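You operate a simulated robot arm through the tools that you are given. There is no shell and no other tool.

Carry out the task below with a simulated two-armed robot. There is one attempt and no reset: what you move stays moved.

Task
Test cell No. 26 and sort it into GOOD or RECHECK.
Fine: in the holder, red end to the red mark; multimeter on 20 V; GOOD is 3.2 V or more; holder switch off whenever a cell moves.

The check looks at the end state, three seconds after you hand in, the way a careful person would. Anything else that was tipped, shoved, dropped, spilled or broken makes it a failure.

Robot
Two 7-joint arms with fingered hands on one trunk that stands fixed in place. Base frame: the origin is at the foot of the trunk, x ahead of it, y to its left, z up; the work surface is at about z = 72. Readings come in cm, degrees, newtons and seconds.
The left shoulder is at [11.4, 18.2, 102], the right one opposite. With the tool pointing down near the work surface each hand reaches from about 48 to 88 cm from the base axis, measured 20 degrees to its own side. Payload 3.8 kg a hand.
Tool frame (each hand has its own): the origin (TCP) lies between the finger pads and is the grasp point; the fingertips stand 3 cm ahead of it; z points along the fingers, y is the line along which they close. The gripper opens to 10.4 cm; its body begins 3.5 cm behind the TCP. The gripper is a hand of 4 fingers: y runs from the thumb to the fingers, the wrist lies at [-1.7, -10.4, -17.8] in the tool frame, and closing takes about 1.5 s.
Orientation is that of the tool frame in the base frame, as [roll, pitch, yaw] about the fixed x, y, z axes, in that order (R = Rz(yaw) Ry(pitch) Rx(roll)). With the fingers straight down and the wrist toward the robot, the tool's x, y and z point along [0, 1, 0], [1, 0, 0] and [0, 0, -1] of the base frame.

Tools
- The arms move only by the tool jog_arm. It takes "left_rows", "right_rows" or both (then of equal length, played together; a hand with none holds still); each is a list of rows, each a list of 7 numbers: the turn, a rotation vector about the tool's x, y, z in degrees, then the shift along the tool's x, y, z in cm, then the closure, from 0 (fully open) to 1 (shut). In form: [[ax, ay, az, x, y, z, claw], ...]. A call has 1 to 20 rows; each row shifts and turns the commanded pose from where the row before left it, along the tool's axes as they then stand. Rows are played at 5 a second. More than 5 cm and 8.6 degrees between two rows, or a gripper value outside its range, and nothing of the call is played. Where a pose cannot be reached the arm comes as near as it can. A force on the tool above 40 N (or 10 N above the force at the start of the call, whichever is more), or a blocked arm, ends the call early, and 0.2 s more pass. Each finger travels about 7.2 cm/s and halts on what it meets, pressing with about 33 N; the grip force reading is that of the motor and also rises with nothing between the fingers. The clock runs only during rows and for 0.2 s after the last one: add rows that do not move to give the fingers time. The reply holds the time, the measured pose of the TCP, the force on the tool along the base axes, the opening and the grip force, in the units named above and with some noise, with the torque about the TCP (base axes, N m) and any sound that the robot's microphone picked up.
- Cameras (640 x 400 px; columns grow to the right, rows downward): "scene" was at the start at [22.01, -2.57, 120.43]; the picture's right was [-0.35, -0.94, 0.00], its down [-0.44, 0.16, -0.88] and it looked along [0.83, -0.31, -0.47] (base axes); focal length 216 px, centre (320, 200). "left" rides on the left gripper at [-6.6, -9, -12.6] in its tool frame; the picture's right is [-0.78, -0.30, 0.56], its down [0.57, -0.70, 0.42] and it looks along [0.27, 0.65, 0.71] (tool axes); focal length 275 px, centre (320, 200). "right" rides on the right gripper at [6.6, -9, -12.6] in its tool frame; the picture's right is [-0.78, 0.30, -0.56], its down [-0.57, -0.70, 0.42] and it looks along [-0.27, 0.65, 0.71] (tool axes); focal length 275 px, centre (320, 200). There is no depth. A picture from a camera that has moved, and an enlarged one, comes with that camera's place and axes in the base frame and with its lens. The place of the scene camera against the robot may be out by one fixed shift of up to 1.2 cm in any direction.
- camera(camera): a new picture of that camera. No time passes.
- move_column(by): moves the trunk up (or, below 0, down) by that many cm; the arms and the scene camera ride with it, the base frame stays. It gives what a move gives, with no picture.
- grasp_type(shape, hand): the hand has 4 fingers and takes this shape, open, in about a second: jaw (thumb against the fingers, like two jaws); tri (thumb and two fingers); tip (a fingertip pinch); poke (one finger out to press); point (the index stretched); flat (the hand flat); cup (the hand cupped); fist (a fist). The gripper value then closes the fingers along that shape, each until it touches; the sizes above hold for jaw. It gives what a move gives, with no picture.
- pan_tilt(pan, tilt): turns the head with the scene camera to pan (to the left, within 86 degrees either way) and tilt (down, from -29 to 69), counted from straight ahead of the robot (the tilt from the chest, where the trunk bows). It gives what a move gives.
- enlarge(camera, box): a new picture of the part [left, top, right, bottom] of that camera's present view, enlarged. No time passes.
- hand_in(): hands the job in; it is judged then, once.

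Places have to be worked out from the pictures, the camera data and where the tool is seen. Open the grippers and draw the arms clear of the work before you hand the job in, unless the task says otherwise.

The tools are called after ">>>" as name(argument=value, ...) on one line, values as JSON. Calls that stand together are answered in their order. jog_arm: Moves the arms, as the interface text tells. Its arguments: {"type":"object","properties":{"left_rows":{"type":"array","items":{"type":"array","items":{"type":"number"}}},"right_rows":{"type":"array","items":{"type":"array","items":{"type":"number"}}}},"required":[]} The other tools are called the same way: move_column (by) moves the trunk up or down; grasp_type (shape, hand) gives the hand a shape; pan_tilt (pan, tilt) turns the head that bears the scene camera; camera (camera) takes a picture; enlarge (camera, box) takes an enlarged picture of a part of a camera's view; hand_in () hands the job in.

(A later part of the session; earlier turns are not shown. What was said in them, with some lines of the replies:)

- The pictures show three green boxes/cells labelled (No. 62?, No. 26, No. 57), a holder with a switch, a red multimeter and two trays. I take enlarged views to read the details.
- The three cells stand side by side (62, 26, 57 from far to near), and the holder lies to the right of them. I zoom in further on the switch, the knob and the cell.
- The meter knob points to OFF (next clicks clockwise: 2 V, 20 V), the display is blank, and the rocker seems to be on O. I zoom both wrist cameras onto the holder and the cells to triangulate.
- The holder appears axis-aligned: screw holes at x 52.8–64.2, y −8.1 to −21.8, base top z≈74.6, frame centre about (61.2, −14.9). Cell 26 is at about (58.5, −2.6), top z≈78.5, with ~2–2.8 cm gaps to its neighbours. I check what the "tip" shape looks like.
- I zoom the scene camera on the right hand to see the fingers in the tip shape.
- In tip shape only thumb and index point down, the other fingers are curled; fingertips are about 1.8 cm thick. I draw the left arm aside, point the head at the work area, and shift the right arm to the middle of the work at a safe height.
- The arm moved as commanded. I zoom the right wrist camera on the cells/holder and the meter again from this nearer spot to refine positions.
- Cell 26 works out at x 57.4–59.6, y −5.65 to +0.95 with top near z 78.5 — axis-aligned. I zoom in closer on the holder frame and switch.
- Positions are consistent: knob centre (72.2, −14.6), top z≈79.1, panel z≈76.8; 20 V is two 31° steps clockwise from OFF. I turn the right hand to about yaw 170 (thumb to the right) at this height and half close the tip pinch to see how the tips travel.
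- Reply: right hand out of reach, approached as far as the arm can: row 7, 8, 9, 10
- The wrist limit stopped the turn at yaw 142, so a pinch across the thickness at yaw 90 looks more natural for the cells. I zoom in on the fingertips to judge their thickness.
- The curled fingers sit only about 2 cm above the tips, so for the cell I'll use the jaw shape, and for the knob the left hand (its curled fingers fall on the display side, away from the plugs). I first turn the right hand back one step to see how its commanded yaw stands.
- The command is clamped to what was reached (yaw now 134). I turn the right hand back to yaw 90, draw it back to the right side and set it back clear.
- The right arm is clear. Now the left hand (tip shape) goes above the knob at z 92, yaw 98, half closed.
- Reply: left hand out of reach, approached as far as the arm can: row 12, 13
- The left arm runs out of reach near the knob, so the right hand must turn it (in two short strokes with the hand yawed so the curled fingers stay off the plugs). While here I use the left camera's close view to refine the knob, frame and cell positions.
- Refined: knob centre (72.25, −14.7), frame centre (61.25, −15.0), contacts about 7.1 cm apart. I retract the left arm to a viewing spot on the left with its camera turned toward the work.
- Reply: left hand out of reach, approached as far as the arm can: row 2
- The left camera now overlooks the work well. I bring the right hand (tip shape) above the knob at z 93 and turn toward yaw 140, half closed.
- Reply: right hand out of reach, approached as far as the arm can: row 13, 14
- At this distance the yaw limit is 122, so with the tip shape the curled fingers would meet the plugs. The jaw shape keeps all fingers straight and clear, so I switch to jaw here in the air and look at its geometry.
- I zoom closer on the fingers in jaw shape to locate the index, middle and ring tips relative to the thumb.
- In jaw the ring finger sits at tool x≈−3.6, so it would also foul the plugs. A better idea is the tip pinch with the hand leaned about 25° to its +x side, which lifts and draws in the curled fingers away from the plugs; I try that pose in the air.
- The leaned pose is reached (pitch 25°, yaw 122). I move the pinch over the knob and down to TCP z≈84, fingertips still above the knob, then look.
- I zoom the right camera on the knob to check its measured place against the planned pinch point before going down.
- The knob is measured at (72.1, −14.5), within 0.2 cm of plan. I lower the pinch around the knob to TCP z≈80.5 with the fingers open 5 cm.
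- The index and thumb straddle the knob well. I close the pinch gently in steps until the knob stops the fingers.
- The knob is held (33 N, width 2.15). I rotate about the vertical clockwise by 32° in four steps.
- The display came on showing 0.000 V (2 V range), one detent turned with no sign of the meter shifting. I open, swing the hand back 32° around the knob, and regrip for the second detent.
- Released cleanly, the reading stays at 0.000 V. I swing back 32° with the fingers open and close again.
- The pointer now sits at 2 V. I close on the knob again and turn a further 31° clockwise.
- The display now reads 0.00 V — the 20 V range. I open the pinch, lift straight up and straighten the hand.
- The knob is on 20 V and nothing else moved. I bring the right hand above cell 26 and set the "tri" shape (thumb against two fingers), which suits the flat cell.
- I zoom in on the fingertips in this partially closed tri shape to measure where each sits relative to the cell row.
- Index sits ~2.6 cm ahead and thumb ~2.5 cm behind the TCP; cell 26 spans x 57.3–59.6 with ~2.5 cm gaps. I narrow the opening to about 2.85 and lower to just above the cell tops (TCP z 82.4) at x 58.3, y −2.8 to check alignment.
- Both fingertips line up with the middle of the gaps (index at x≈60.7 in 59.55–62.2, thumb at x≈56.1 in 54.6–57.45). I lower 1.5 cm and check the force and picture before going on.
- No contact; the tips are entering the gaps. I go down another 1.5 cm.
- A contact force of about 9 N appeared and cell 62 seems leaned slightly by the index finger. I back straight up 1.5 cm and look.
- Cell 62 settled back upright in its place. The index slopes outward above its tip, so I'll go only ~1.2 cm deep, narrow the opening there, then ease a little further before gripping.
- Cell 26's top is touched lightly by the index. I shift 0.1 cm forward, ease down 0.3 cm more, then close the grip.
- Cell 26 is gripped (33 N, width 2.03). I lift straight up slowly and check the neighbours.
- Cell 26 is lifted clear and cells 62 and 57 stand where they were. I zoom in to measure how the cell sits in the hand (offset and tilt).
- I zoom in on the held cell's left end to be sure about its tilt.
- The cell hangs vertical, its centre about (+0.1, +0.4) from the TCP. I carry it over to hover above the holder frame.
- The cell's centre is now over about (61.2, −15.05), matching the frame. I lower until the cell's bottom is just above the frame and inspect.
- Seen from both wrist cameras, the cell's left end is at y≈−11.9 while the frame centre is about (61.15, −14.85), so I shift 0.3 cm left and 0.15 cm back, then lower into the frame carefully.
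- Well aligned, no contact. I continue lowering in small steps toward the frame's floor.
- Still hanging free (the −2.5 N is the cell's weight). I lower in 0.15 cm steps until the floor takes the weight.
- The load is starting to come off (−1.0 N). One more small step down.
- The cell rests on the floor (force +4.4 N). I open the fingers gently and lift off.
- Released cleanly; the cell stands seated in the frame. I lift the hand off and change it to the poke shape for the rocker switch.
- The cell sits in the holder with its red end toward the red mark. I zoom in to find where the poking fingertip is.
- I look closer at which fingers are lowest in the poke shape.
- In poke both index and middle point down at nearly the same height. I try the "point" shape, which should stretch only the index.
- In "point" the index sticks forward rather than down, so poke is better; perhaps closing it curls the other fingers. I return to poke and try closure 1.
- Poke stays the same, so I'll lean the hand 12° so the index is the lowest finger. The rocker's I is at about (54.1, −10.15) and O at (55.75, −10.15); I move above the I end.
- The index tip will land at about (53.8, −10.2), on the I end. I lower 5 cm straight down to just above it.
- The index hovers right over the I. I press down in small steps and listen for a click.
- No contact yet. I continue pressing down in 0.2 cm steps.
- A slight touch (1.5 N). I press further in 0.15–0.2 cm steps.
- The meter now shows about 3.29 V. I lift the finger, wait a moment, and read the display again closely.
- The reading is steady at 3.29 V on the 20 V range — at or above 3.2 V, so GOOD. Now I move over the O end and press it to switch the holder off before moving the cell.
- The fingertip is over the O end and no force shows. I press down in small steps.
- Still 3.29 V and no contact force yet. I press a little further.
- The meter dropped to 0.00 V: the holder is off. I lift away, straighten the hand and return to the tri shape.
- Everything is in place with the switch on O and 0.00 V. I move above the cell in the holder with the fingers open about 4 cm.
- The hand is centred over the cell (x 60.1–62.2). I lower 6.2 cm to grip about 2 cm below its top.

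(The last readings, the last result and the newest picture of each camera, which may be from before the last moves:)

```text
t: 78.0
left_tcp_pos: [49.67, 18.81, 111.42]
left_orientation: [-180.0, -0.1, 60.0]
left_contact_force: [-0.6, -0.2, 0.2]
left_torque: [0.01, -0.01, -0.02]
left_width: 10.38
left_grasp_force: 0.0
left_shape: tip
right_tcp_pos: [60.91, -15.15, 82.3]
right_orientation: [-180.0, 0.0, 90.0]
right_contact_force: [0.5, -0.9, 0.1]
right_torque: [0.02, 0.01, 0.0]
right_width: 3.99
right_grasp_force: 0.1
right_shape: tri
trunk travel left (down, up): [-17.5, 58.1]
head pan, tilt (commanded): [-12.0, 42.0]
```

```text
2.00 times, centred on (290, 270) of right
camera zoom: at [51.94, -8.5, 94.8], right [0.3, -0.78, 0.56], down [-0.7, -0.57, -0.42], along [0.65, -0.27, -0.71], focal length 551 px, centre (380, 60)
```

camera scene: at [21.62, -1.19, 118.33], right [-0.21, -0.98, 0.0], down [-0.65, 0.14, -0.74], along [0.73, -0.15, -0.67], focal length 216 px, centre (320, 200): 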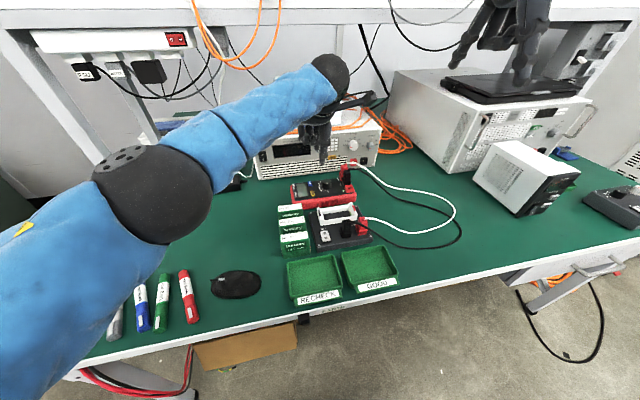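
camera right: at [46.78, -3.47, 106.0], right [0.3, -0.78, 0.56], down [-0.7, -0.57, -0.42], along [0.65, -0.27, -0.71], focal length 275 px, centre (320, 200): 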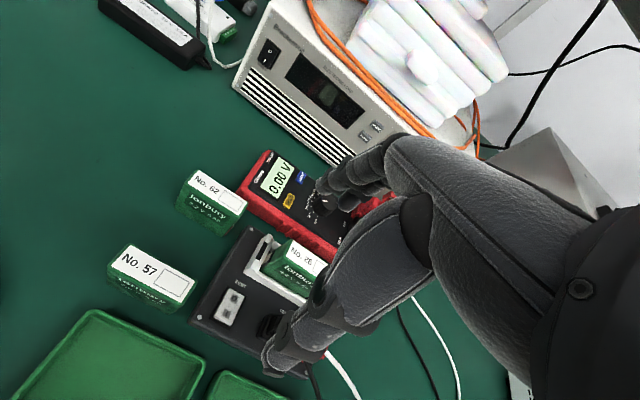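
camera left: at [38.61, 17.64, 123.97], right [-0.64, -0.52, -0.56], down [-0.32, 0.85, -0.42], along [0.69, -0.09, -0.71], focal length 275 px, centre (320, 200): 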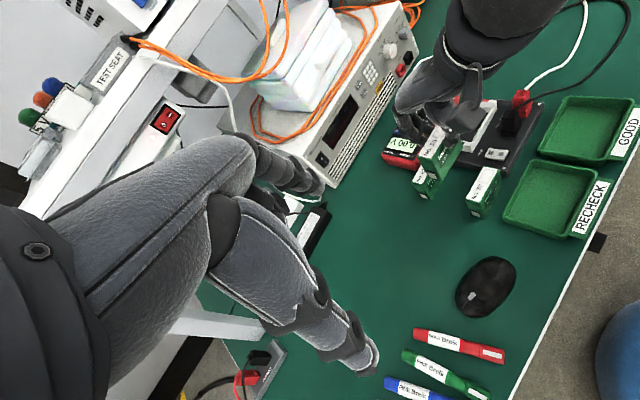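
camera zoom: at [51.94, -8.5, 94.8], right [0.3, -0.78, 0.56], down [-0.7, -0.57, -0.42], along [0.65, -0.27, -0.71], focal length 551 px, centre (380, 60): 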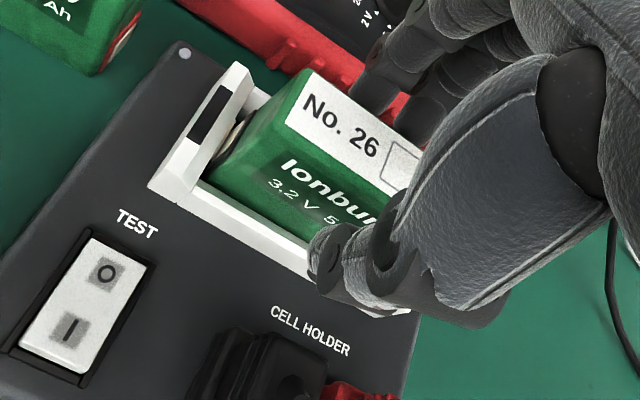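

The fingers straddle the cell without contact. I close to grip and lift it straight out.

>>> jog_arm(right_rows=[[0, 0, 0, 0, 0, 0, 0.7], [0, 0, 0, 0, 0, 0, 0.74], [0, 0, 0, 0, 0, 0, 0.78], [0, 0, 0, 0, 0, 0, 0.82], [0, 0, 0, 0, 0, 0, 0.84], [0, 0, 0, 0, 0, 0, 0.84], [0, 0, 0, 0, 0, -0.4, 0.84], [0, 0, 0, 0, 0, -0.6, 0.84], [0, 0, 0, 0, 0, -1, 0.84], [0, 0, 0, 0, 0, -1.5, 0.84], [0, 0, 0, 0, 0, -2, 0.84], [0, 0, 0, 0, 0, -2, 0.84], [0, 0, 0, 0, 0, -2, 0.84], [0, 0, 0, 0, 0, 0, 0.84]])

>>> enlarge(camera="left", box=[400, 30, 560, 190])

>>> camera(camera="scene")

>>> camera(camera="right")

```text
t: 81.0
left_tcp_pos: [49.52, 18.77, 111.39]
left_orientation: [-179.9, 0.1, 60.0]
left_contact_force: [-0.1, 0.4, -0.6]
left_torque: [-0.02, -0.06, 0.0]
left_width: 10.36
left_grasp_force: 0.1
left_shape: tip
right_tcp_pos: [60.94, -15.25, 91.67]
right_orientation: [-179.9, 0.0, 90.0]
right_contact_force: [-0.5, 0.0, -2.1]
right_torque: [0.0, 0.0, -0.01]
right_width: 2.08
right_grasp_force: 32.8
right_shape: tri
trunk travel left (down, up): [-17.5, 58.1]
head pan, tilt (commanded): [-12.0, 42.0]
```

```text
2.50 times, centred on (480, 110) of left
camera zoom: at [38.62, 17.63, 123.97], right [-0.64, -0.52, -0.56], down [-0.32, 0.85, -0.42], along [0.69, -0.09, -0.71], focal length 688 px, centre (-80, 425)
```

zoom: 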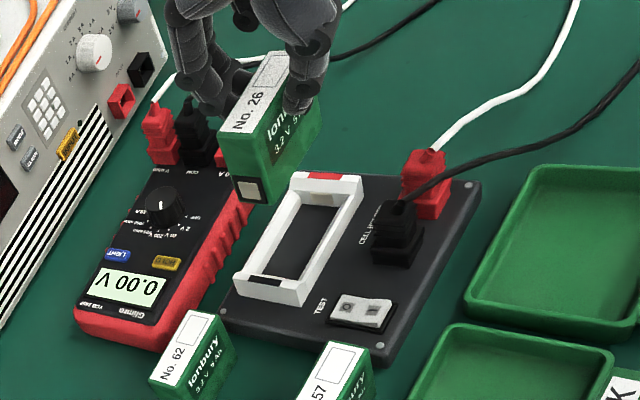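

```text
taken
camera scene: at [21.68, -1.15, 118.31], right [-0.21, -0.98, 0.0], down [-0.65, 0.14, -0.74], along [0.73, -0.15, -0.67], focal length 216 px, centre (320, 200)
```

scene: 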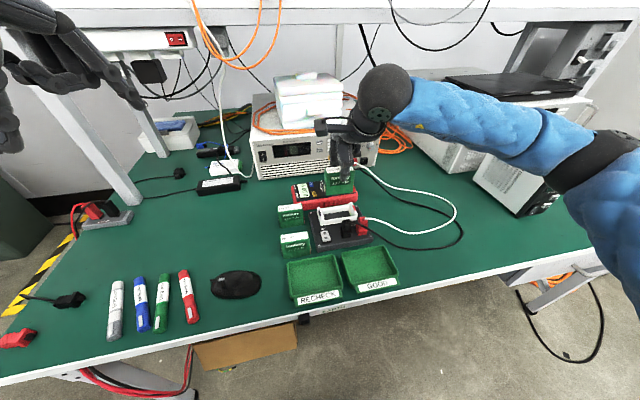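

```text
taken
camera right: at [52.0, -8.54, 104.27], right [0.3, -0.78, 0.56], down [-0.7, -0.57, -0.42], along [0.65, -0.27, -0.71], focal length 275 px, centre (320, 200)
```

right: 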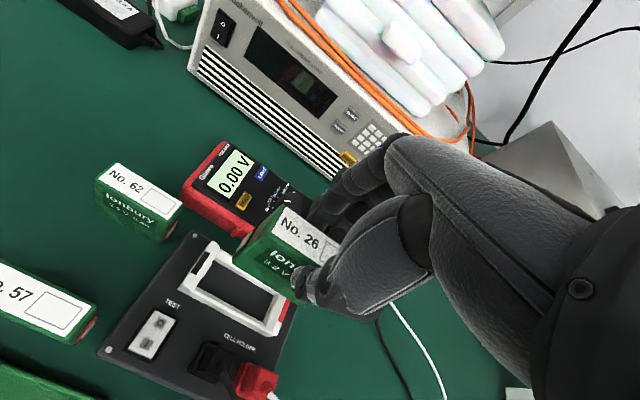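

The cell is out of the holder and hanging upright. I locate the GOOD tray precisely with the left and scene cameras before carrying it there.

>>> enlarge(camera="left", box=[490, 80, 640, 250])

>>> enlarge(camera="scene", box=[275, 230, 415, 310])

```text
2.35 times, centred on (565, 165) of left
camera zoom: at [38.62, 17.63, 123.97], right [-0.64, -0.52, -0.56], down [-0.32, 0.85, -0.42], along [0.69, -0.09, -0.71], focal length 648 px, centre (-256, 282)
```

zoom: 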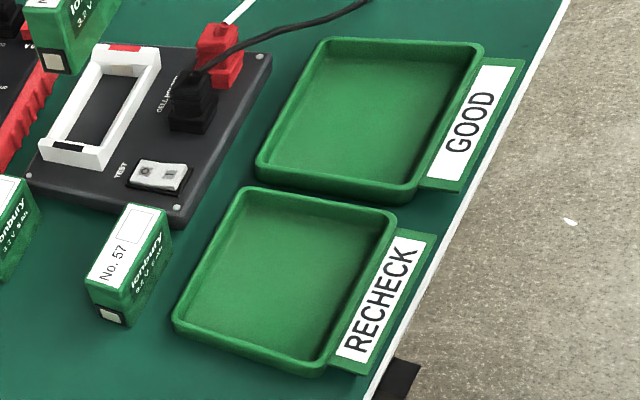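

```text
4.57 times, centred on (345, 270) of scene
camera zoom: at [21.68, -1.15, 118.31], right [-0.21, -0.98, 0.0], down [-0.65, 0.14, -0.74], along [0.73, -0.15, -0.67], focal length 986 px, centre (206, -120)
```

zoom: 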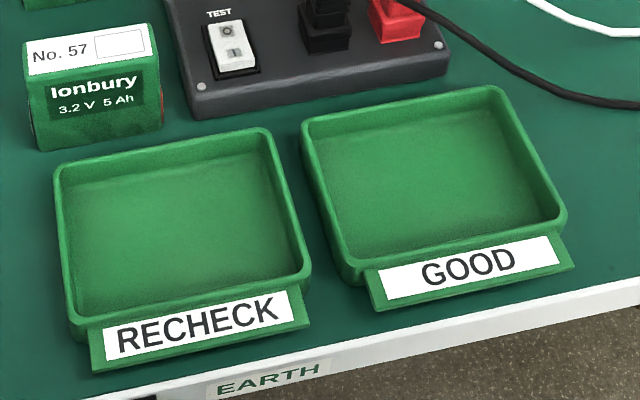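

The GOOD tray spans about x 41.6–49.8, y −12.6 to −23.5 (centre (45.7, −18.1)). I carry the cell over it at height, the cell bottom at z≈84 well above the plugs.

>>> jog_arm(right_rows=[[0, 0, 0, -0.64, -3.03, 0, 0.84], [0, 0, 0, -0.64, -3.03, 0, 0.84], [0, 0, 0, -0.64, -3.03, 0, 0.84], [0, 0, 0, -0.64, -3.03, 0, 0.84], [0, 0, 0, -0.64, -3.03, 0, 0.84], [0, 0, 0, 0, 0, 0, 0.84]])

>>> camera(camera="right")

>>> enlarge(camera="left", box=[490, 50, 640, 220])

>>> enlarge(camera="scene", box=[275, 180, 435, 310])

```text
t: 82.4
left_tcp_pos: [49.67, 18.89, 111.28]
left_orientation: [-180.0, 0.0, 59.9]
left_contact_force: [-0.3, -0.6, 0.7]
left_torque: [0.01, -0.01, 0.0]
left_width: 10.37
left_grasp_force: 0.0
left_shape: tip
right_tcp_pos: [45.85, -18.37, 91.64]
right_orientation: [-179.9, 0.0, 89.8]
right_contact_force: [-0.8, -0.8, -1.5]
right_torque: [0.01, 0.01, 0.01]
right_width: 2.06
right_grasp_force: 32.6
right_shape: tri
trunk travel left (down, up): [-17.5, 58.1]
head pan, tilt (commanded): [-12.0, 42.0]
```

```text
taken
camera right: at [36.84, -11.67, 104.3], right [0.3, -0.78, 0.56], down [-0.7, -0.57, -0.42], along [0.65, -0.27, -0.71], focal length 275 px, centre (320, 200)
```

right: 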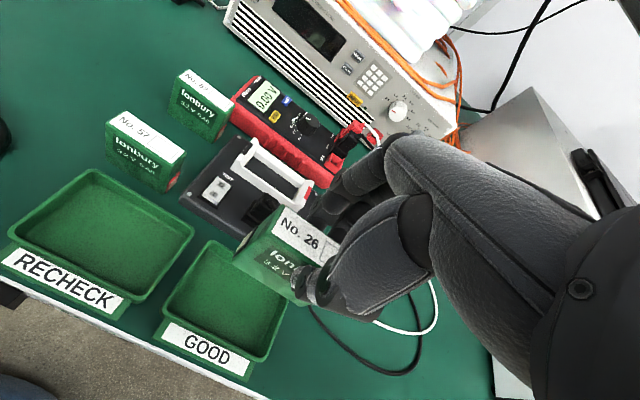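

```text
2.35 times, centred on (565, 135) of left
camera zoom: at [38.61, 17.63, 123.97], right [-0.64, -0.52, -0.56], down [-0.32, 0.85, -0.42], along [0.69, -0.09, -0.71], focal length 648 px, centre (-256, 353)
```

zoom: 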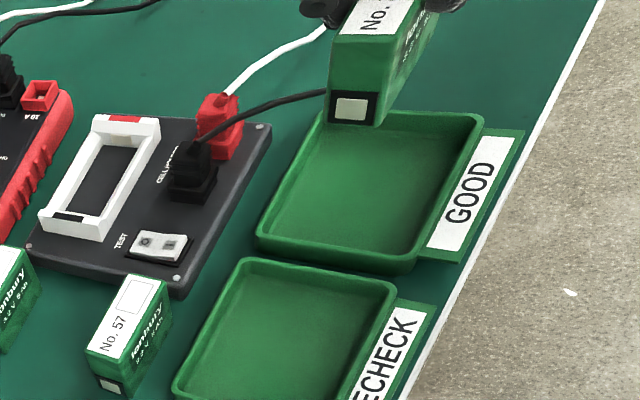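

```text
3.08 times, centred on (355, 245) of scene
camera zoom: at [21.67, -1.15, 118.32], right [-0.21, -0.98, 0.0], down [-0.65, 0.14, -0.74], along [0.73, -0.15, -0.67], focal length 663 px, centre (212, 62)
```

zoom: 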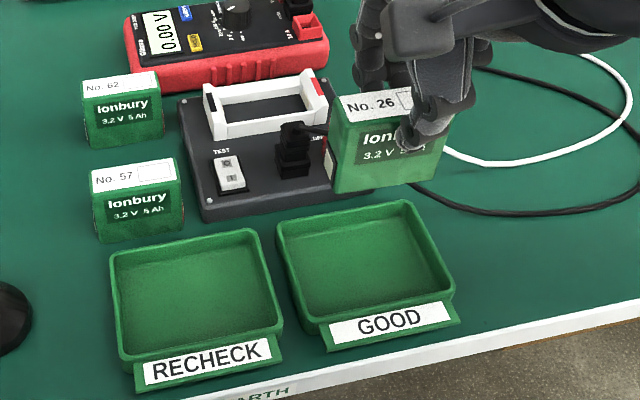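

The cell is centred over the GOOD tray. I lower 9.5 cm first, then creep down.

>>> jog_arm(right_rows=[[0, 0, 0, 0, 0, 2.5, 0.84], [0, 0, 0, 0, 0, 2.5, 0.84], [0, 0, 0, 0, 0, 2.0, 0.84], [0, 0, 0, 0, 0, 1.5, 0.84], [0, 0, 0, 0, 0, 1.0, 0.84], [0, 0, 0, 0, 0, 0, 0.84]])

>>> enlarge(camera="left", box=[490, 50, 640, 220])

>>> enlarge(camera="scene", box=[275, 180, 435, 310])

>>> camera(camera="right")

```text
t: 83.8
left_tcp_pos: [49.75, 18.77, 111.51]
left_orientation: [180.0, 0.0, 60.0]
left_contact_force: [0.4, -0.4, 0.2]
left_torque: [0.03, 0.01, 0.0]
left_width: 10.38
left_grasp_force: 0.1
left_shape: tip
right_tcp_pos: [46.23, -18.25, 82.29]
right_orientation: [-179.9, 0.0, 90.0]
right_contact_force: [-0.2, 0.0, -2.6]
right_torque: [-0.02, 0.04, 0.01]
right_width: 2.07
right_grasp_force: 32.7
right_shape: tri
right hand out of reach, approached as far as the arm can: row 2
trunk travel left (down, up): [-17.5, 58.1]
head pan, tilt (commanded): [-12.0, 42.0]
```

```text
2.35 times, centred on (565, 135) of left
camera zoom: at [38.59, 17.63, 123.98], right [-0.64, -0.52, -0.56], down [-0.32, 0.85, -0.42], along [0.69, -0.09, -0.71], focal length 648 px, centre (-256, 353)
```

zoom: 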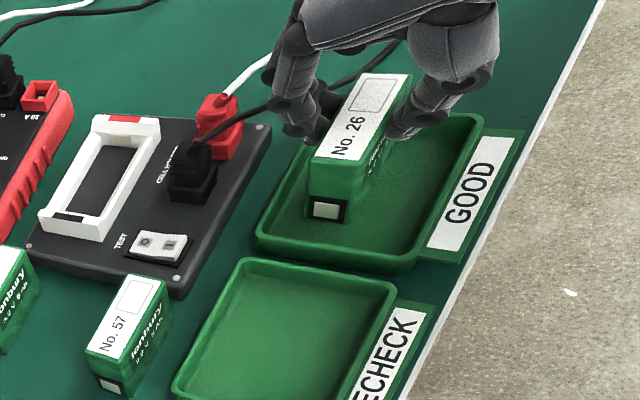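

```text
3.08 times, centred on (355, 245) of scene
camera zoom: at [21.66, -1.15, 118.32], right [-0.21, -0.98, 0.0], down [-0.65, 0.14, -0.74], along [0.73, -0.15, -0.67], focal length 663 px, centre (212, 62)
```

zoom: 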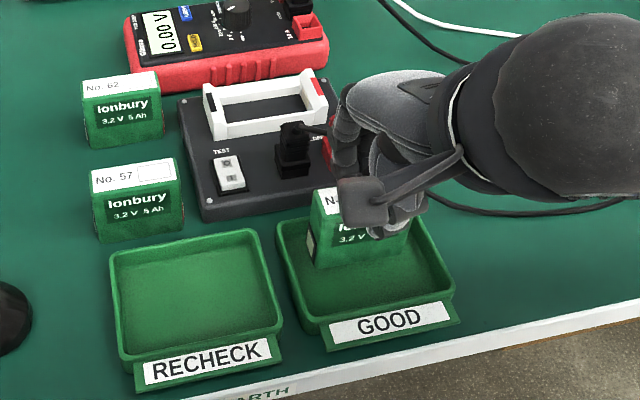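

```text
taken
camera right: at [37.24, -11.56, 94.82], right [0.3, -0.78, 0.56], down [-0.7, -0.57, -0.42], along [0.65, -0.27, -0.72], focal length 275 px, centre (320, 200)
```

right: 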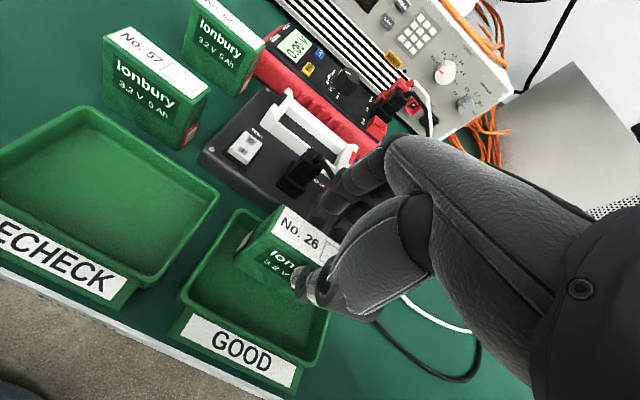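

The cell is inside the tray walls and still hanging free. I lower the remaining ~2 cm in small steps until it touches.

>>> jog_arm(right_rows=[[0, 0, 0, 0, 0, 0.5, 0.84], [0, 0, 0, 0, 0, 0.5, 0.84], [0, 0, 0, 0, 0, 0.4, 0.84], [0, 0, 0, 0, 0, 0.2, 0.84], [0, 0, 0, 0, 0, 0, 0.84]])

```text
t: 85.0
left_tcp_pos: [49.62, 18.73, 111.42]
left_orientation: [180.0, 0.0, 59.9]
left_contact_force: [0.6, 0.5, 0.3]
left_torque: [-0.02, -0.03, 0.02]
left_width: 10.37
left_grasp_force: 0.1
left_shape: tip
right_tcp_pos: [46.04, -18.43, 80.59]
right_orientation: [-179.9, 0.0, 90.0]
right_contact_force: [-1.0, 0.6, -2.8]
right_torque: [-0.01, 0.01, 0.02]
right_width: 2.08
right_grasp_force: 32.1
right_shape: tri
trunk travel left (down, up): [-17.5, 58.1]
head pan, tilt (commanded): [-12.0, 42.0]
```

Still free (−2.8 N). I continue in 0.15 cm steps.

>>> jog_arm(right_rows=[[0, 0, 0, 0, 0, 0.15, 0.84], [0, 0, 0, 0, 0, 0.15, 0.84], [0, 0, 0, 0, 0, 0, 0.84]])

>>> enlarge(camera="left", box=[530, 60, 640, 180])

```text
t: 85.8
left_tcp_pos: [49.64, 18.8, 111.35]
left_orientation: [180.0, 0.0, 60.0]
left_contact_force: [-0.2, 0.2, -0.2]
left_torque: [-0.04, 0.02, 0.03]
left_width: 10.37
left_grasp_force: 0.0
left_shape: tip
right_tcp_pos: [46.05, -18.31, 80.47]
right_orientation: [-179.9, 0.0, 90.0]
right_contact_force: [0.7, 0.3, -2.7]
right_torque: [0.0, 0.01, 0.02]
right_width: 2.07
right_grasp_force: 33.0
right_shape: tri
trunk travel left (down, up): [-17.5, 58.1]
head pan, tilt (commanded): [-12.0, 42.0]
```

```text
3.33 times, centred on (585, 120) of left
camera zoom: at [38.6, 17.63, 123.98], right [-0.64, -0.52, -0.56], down [-0.32, 0.85, -0.42], along [0.69, -0.09, -0.71], focal length 918 px, centre (-563, 467)
```

zoom: 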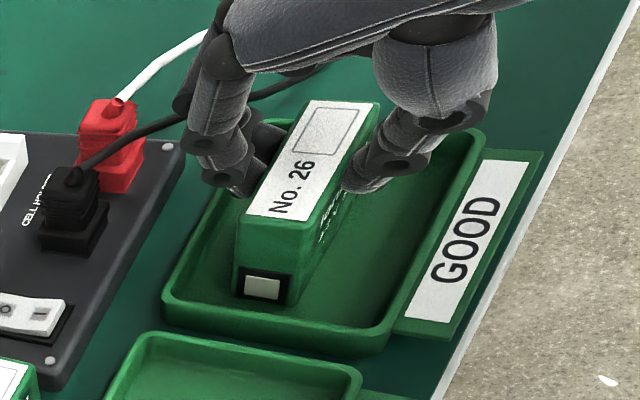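

Still hanging just above the tray floor. I keep lowering gently.

>>> jog_arm(right_rows=[[0, 0, 0, 0, 0, 0.15, 0.84], [0, 0, 0, 0, 0, 0.15, 0.84], [0, 0, 0, 0, 0, 0, 0.84]])

```text
t: 86.6
left_tcp_pos: [49.76, 18.73, 111.42]
left_orientation: [-180.0, 0.0, 60.0]
left_contact_force: [0.6, -0.1, -0.7]
left_torque: [0.01, -0.03, 0.0]
left_width: 10.33
left_grasp_force: 0.1
left_shape: tip
right_tcp_pos: [46.1, -18.37, 80.18]
right_orientation: [-179.9, 0.0, 89.9]
right_contact_force: [-1.5, 0.8, -3.3]
right_torque: [-0.02, 0.0, -0.02]
right_width: 2.06
right_grasp_force: 33.2
right_shape: tri
trunk travel left (down, up): [-17.5, 58.1]
head pan, tilt (commanded): [-12.0, 42.0]
```

Not touching yet (−3.3 N). Another 0.3 cm in small steps.

>>> jog_arm(right_rows=[[0, 0, 0, 0, 0, 0.12, 0.84], [0, 0, 0, 0, 0, 0.12, 0.84], [0, 0, 0, 0, 0, 0, 0.84]])

```text
t: 87.4
left_tcp_pos: [49.56, 18.92, 111.5]
left_orientation: [179.9, 0.0, 60.1]
left_contact_force: [0.4, -0.8, 0.1]
left_torque: [-0.02, -0.04, 0.0]
left_width: 10.36
left_grasp_force: 0.2
left_shape: tip
right_tcp_pos: [46.16, -18.39, 79.89]
right_orientation: [180.0, 0.0, 89.9]
right_contact_force: [0.2, -1.6, 6.7]
right_torque: [-0.01, 0.0, 0.01]
right_width: 2.08
right_grasp_force: 33.2
right_shape: tri
trunk travel left (down, up): [-17.5, 58.1]
head pan, tilt (commanded): [-12.0, 42.0]
```

The cell now rests on the tray floor (+6.7 N). I open the fingers gently and check.

>>> jog_arm(right_rows=[[0, 0, 0, 0, 0, 0, 0.8], [0, 0, 0, 0, 0, 0, 0.76], [0, 0, 0, 0, 0, 0, 0.72], [0, 0, 0, 0, 0, 0, 0.68], [0, 0, 0, 0, 0, 0, 0.64], [0, 0, 0, 0, 0, 0, 0.64]])

>>> enlarge(camera="left", box=[530, 60, 640, 180])

>>> enlarge(camera="scene", box=[275, 180, 435, 310])

```text
t: 88.8
left_tcp_pos: [49.52, 18.81, 111.41]
left_orientation: [179.9, 0.0, 60.0]
left_contact_force: [0.3, -0.9, 0.1]
left_torque: [-0.03, -0.01, -0.02]
left_width: 10.35
left_grasp_force: 0.0
left_shape: tip
right_tcp_pos: [46.02, -18.29, 79.84]
right_orientation: [-179.9, 0.0, 89.9]
right_contact_force: [-0.4, -0.6, 0.1]
right_torque: [-0.01, 0.02, 0.0]
right_width: 3.71
right_grasp_force: 0.0
right_shape: tri
trunk travel left (down, up): [-17.5, 58.1]
head pan, tilt (commanded): [-12.0, 42.0]
```

```text
3.33 times, centred on (585, 120) of left
camera zoom: at [38.58, 17.64, 123.99], right [-0.64, -0.52, -0.56], down [-0.32, 0.85, -0.42], along [0.69, -0.09, -0.71], focal length 918 px, centre (-563, 467)
```

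zoom: 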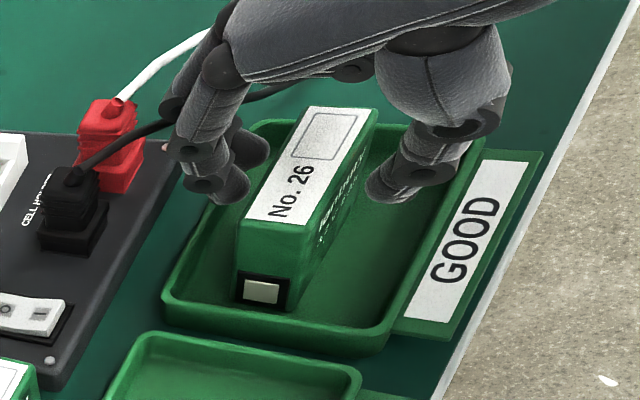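

```text
3.08 times, centred on (355, 245) of scene
camera zoom: at [21.64, -1.14, 118.33], right [-0.21, -0.98, 0.0], down [-0.65, 0.14, -0.74], along [0.73, -0.15, -0.67], focal length 663 px, centre (212, 62)
```

zoom: 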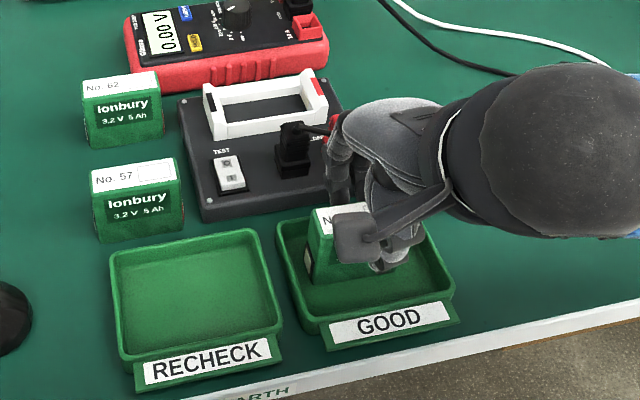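

The cell stands free in the GOOD tray. I lift the hand straight up and check.

>>> jog_arm(right_rows=[[0, 0, 0, 0, 0, -1, 0.64], [0, 0, 0, 0, 0, -1.5, 0.64], [0, 0, 0, 0, 0, -2.5, 0.64], [0, 0, 0, 0, 0, -3, 0.6], [0, 0, 0, 0, 0, -3, 0.5], [0, 0, 0, 0, 0, -3, 0.3], [0, 0, 0, 0, 0, 0, 0]])

>>> camera(camera="left")

>>> enlarge(camera="left", box=[380, 40, 640, 250])

```text
t: 90.4
left_tcp_pos: [49.66, 18.78, 111.52]
left_orientation: [-179.9, 0.1, 60.1]
left_contact_force: [-0.9, 0.1, 0.4]
left_torque: [-0.01, 0.01, 0.0]
left_width: 10.33
left_grasp_force: 0.1
left_shape: tip
right_tcp_pos: [46.13, -18.34, 94.0]
right_orientation: [-179.8, -0.1, 89.9]
right_contact_force: [-0.1, -0.5, -0.4]
right_torque: [-0.01, 0.0, -0.04]
right_width: 10.39
right_grasp_force: 0.1
right_shape: tri
trunk travel left (down, up): [-17.5, 58.1]
head pan, tilt (commanded): [-12.0, 42.0]
```

```text
taken
camera left: at [38.59, 17.63, 123.98], right [-0.64, -0.52, -0.56], down [-0.32, 0.85, -0.42], along [0.69, -0.09, -0.71], focal length 275 px, centre (320, 200)
```

left: 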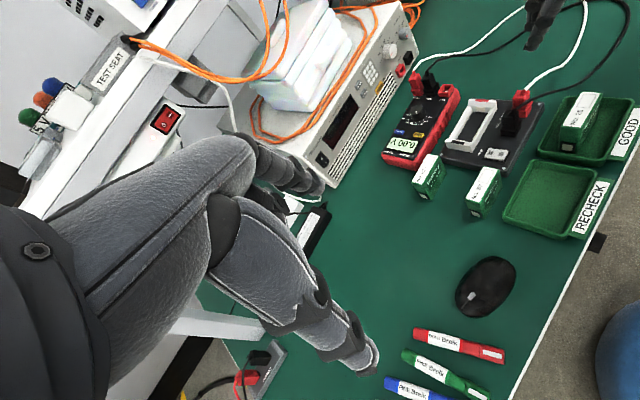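

```text
1.90 times, centred on (510, 145) of left
camera zoom: at [38.59, 17.63, 123.98], right [-0.64, -0.52, -0.56], down [-0.32, 0.85, -0.42], along [0.69, -0.09, -0.71], focal length 524 px, centre (-42, 305)
```

zoom: 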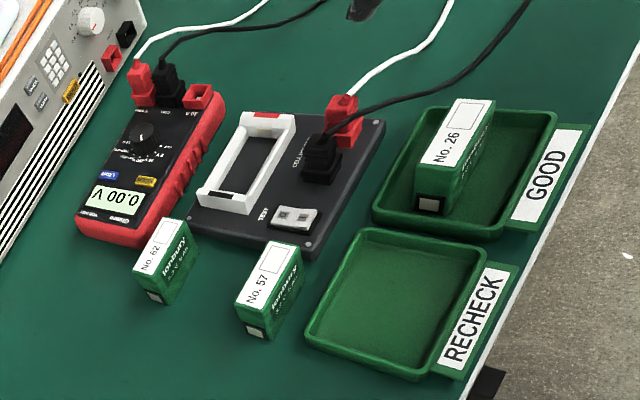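

Cell 26 stands in the GOOD tray; holder off, meter on 20 V, cells 62 and 57 in place. I draw the right arm up and back to its side, then take a last look.

>>> jog_arm(right_rows=[[0, 0, 0, 0, 0, -4, 0], [0, 0, 0, -2.5, 1.1, -3, 0], [0, 0, 0, -2.5, 1.1, -3, 0], [0, 0, 0, -2.5, 1.1, -3, 0], [0, 0, 0, -2.5, 1.1, -3, 0], [0, 0, 0, -2.5, 1.1, -2, 0], [0, 0, 0, -2.5, 1.1, -1, 0], [0, 0, 0, 0, 0, 0, 0]])

>>> camera(camera="scene")

>>> enlarge(camera="scene", box=[265, 160, 415, 310])

>>> enlarge(camera="left", box=[460, 110, 560, 200])

```text
t: 92.2
left_tcp_pos: [49.62, 18.77, 111.41]
left_orientation: [180.0, 0.0, 60.0]
left_contact_force: [0.6, -0.1, 0.8]
left_torque: [0.0, 0.01, 0.02]
left_width: 10.37
left_grasp_force: 0.0
left_shape: tip
right_tcp_pos: [52.73, -33.44, 112.94]
right_orientation: [-179.8, 0.0, 90.0]
right_contact_force: [0.4, -0.1, -0.7]
right_torque: [0.02, -0.01, -0.01]
right_width: 10.36
right_grasp_force: 0.1
right_shape: tri
trunk travel left (down, up): [-17.5, 58.1]
head pan, tilt (commanded): [-12.0, 42.0]
```

```text
taken
camera scene: at [21.64, -1.14, 118.32], right [-0.21, -0.98, 0.0], down [-0.65, 0.14, -0.74], along [0.73, -0.15, -0.67], focal length 216 px, centre (320, 200)
```

scene: 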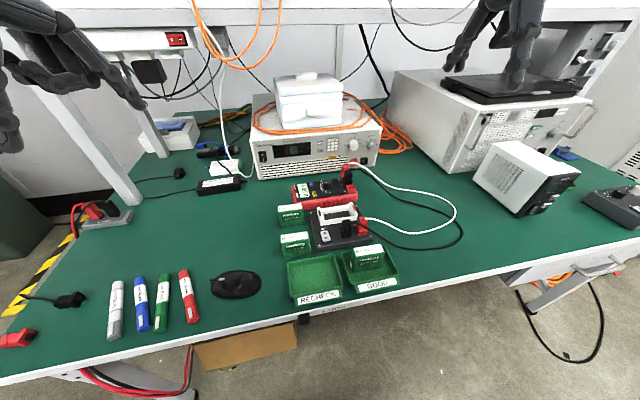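

```text
2.67 times, centred on (340, 235) of scene
camera zoom: at [21.64, -1.14, 118.32], right [-0.21, -0.98, 0.0], down [-0.65, 0.14, -0.74], along [0.73, -0.15, -0.67], focal length 575 px, centre (267, 107)
```

zoom: 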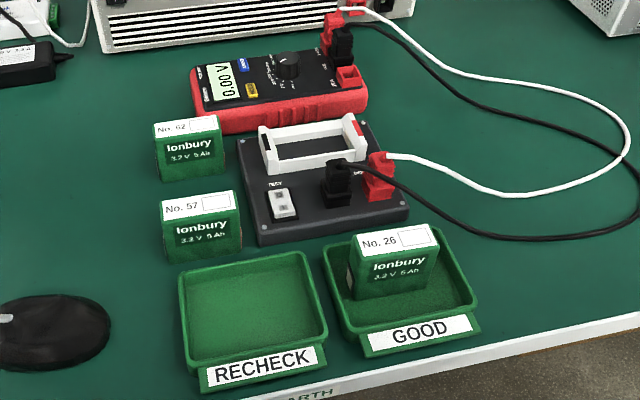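

```text
4.44 times, centred on (510, 155) of left
camera zoom: at [38.58, 17.64, 123.98], right [-0.64, -0.52, -0.56], down [-0.32, 0.85, -0.42], along [0.69, -0.09, -0.71], focal length 1224 px, centre (-524, 400)
```

zoom: 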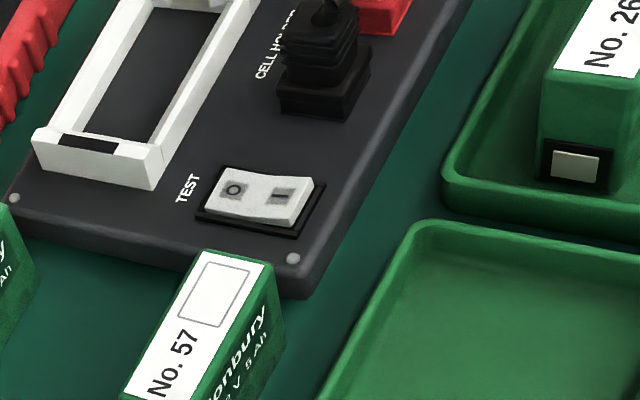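

Cell 26 stands in the GOOD tray after reading 3.29 V on the 20 V range. The rocker is on O, cells 62 and 57 are where they were, and both arms are clear with open hands, so I hand in.

>>> hand_in()

```text
The job is handed in.
```

Cell No. 26 read a steady 3.29 V on the 20 V range, so I sorted it as GOOD. It is standing in the GOOD tray and I have handed the job in.

- **Test setup:** the cell sat in the holder with its red end at the red mark. The holder switch was on only for the reading and off whenever the cell moved.
- **End state:** the holder switch is off and the multimeter is still on 20 V, showing 0.00 V. Both hands are open and clear of the work.
- **One disturbance:** while I reached for cell 26, a finger briefly leaned cell 62. I backed off, and the pictures show it settled upright in its original place. Cell 57 did not move.
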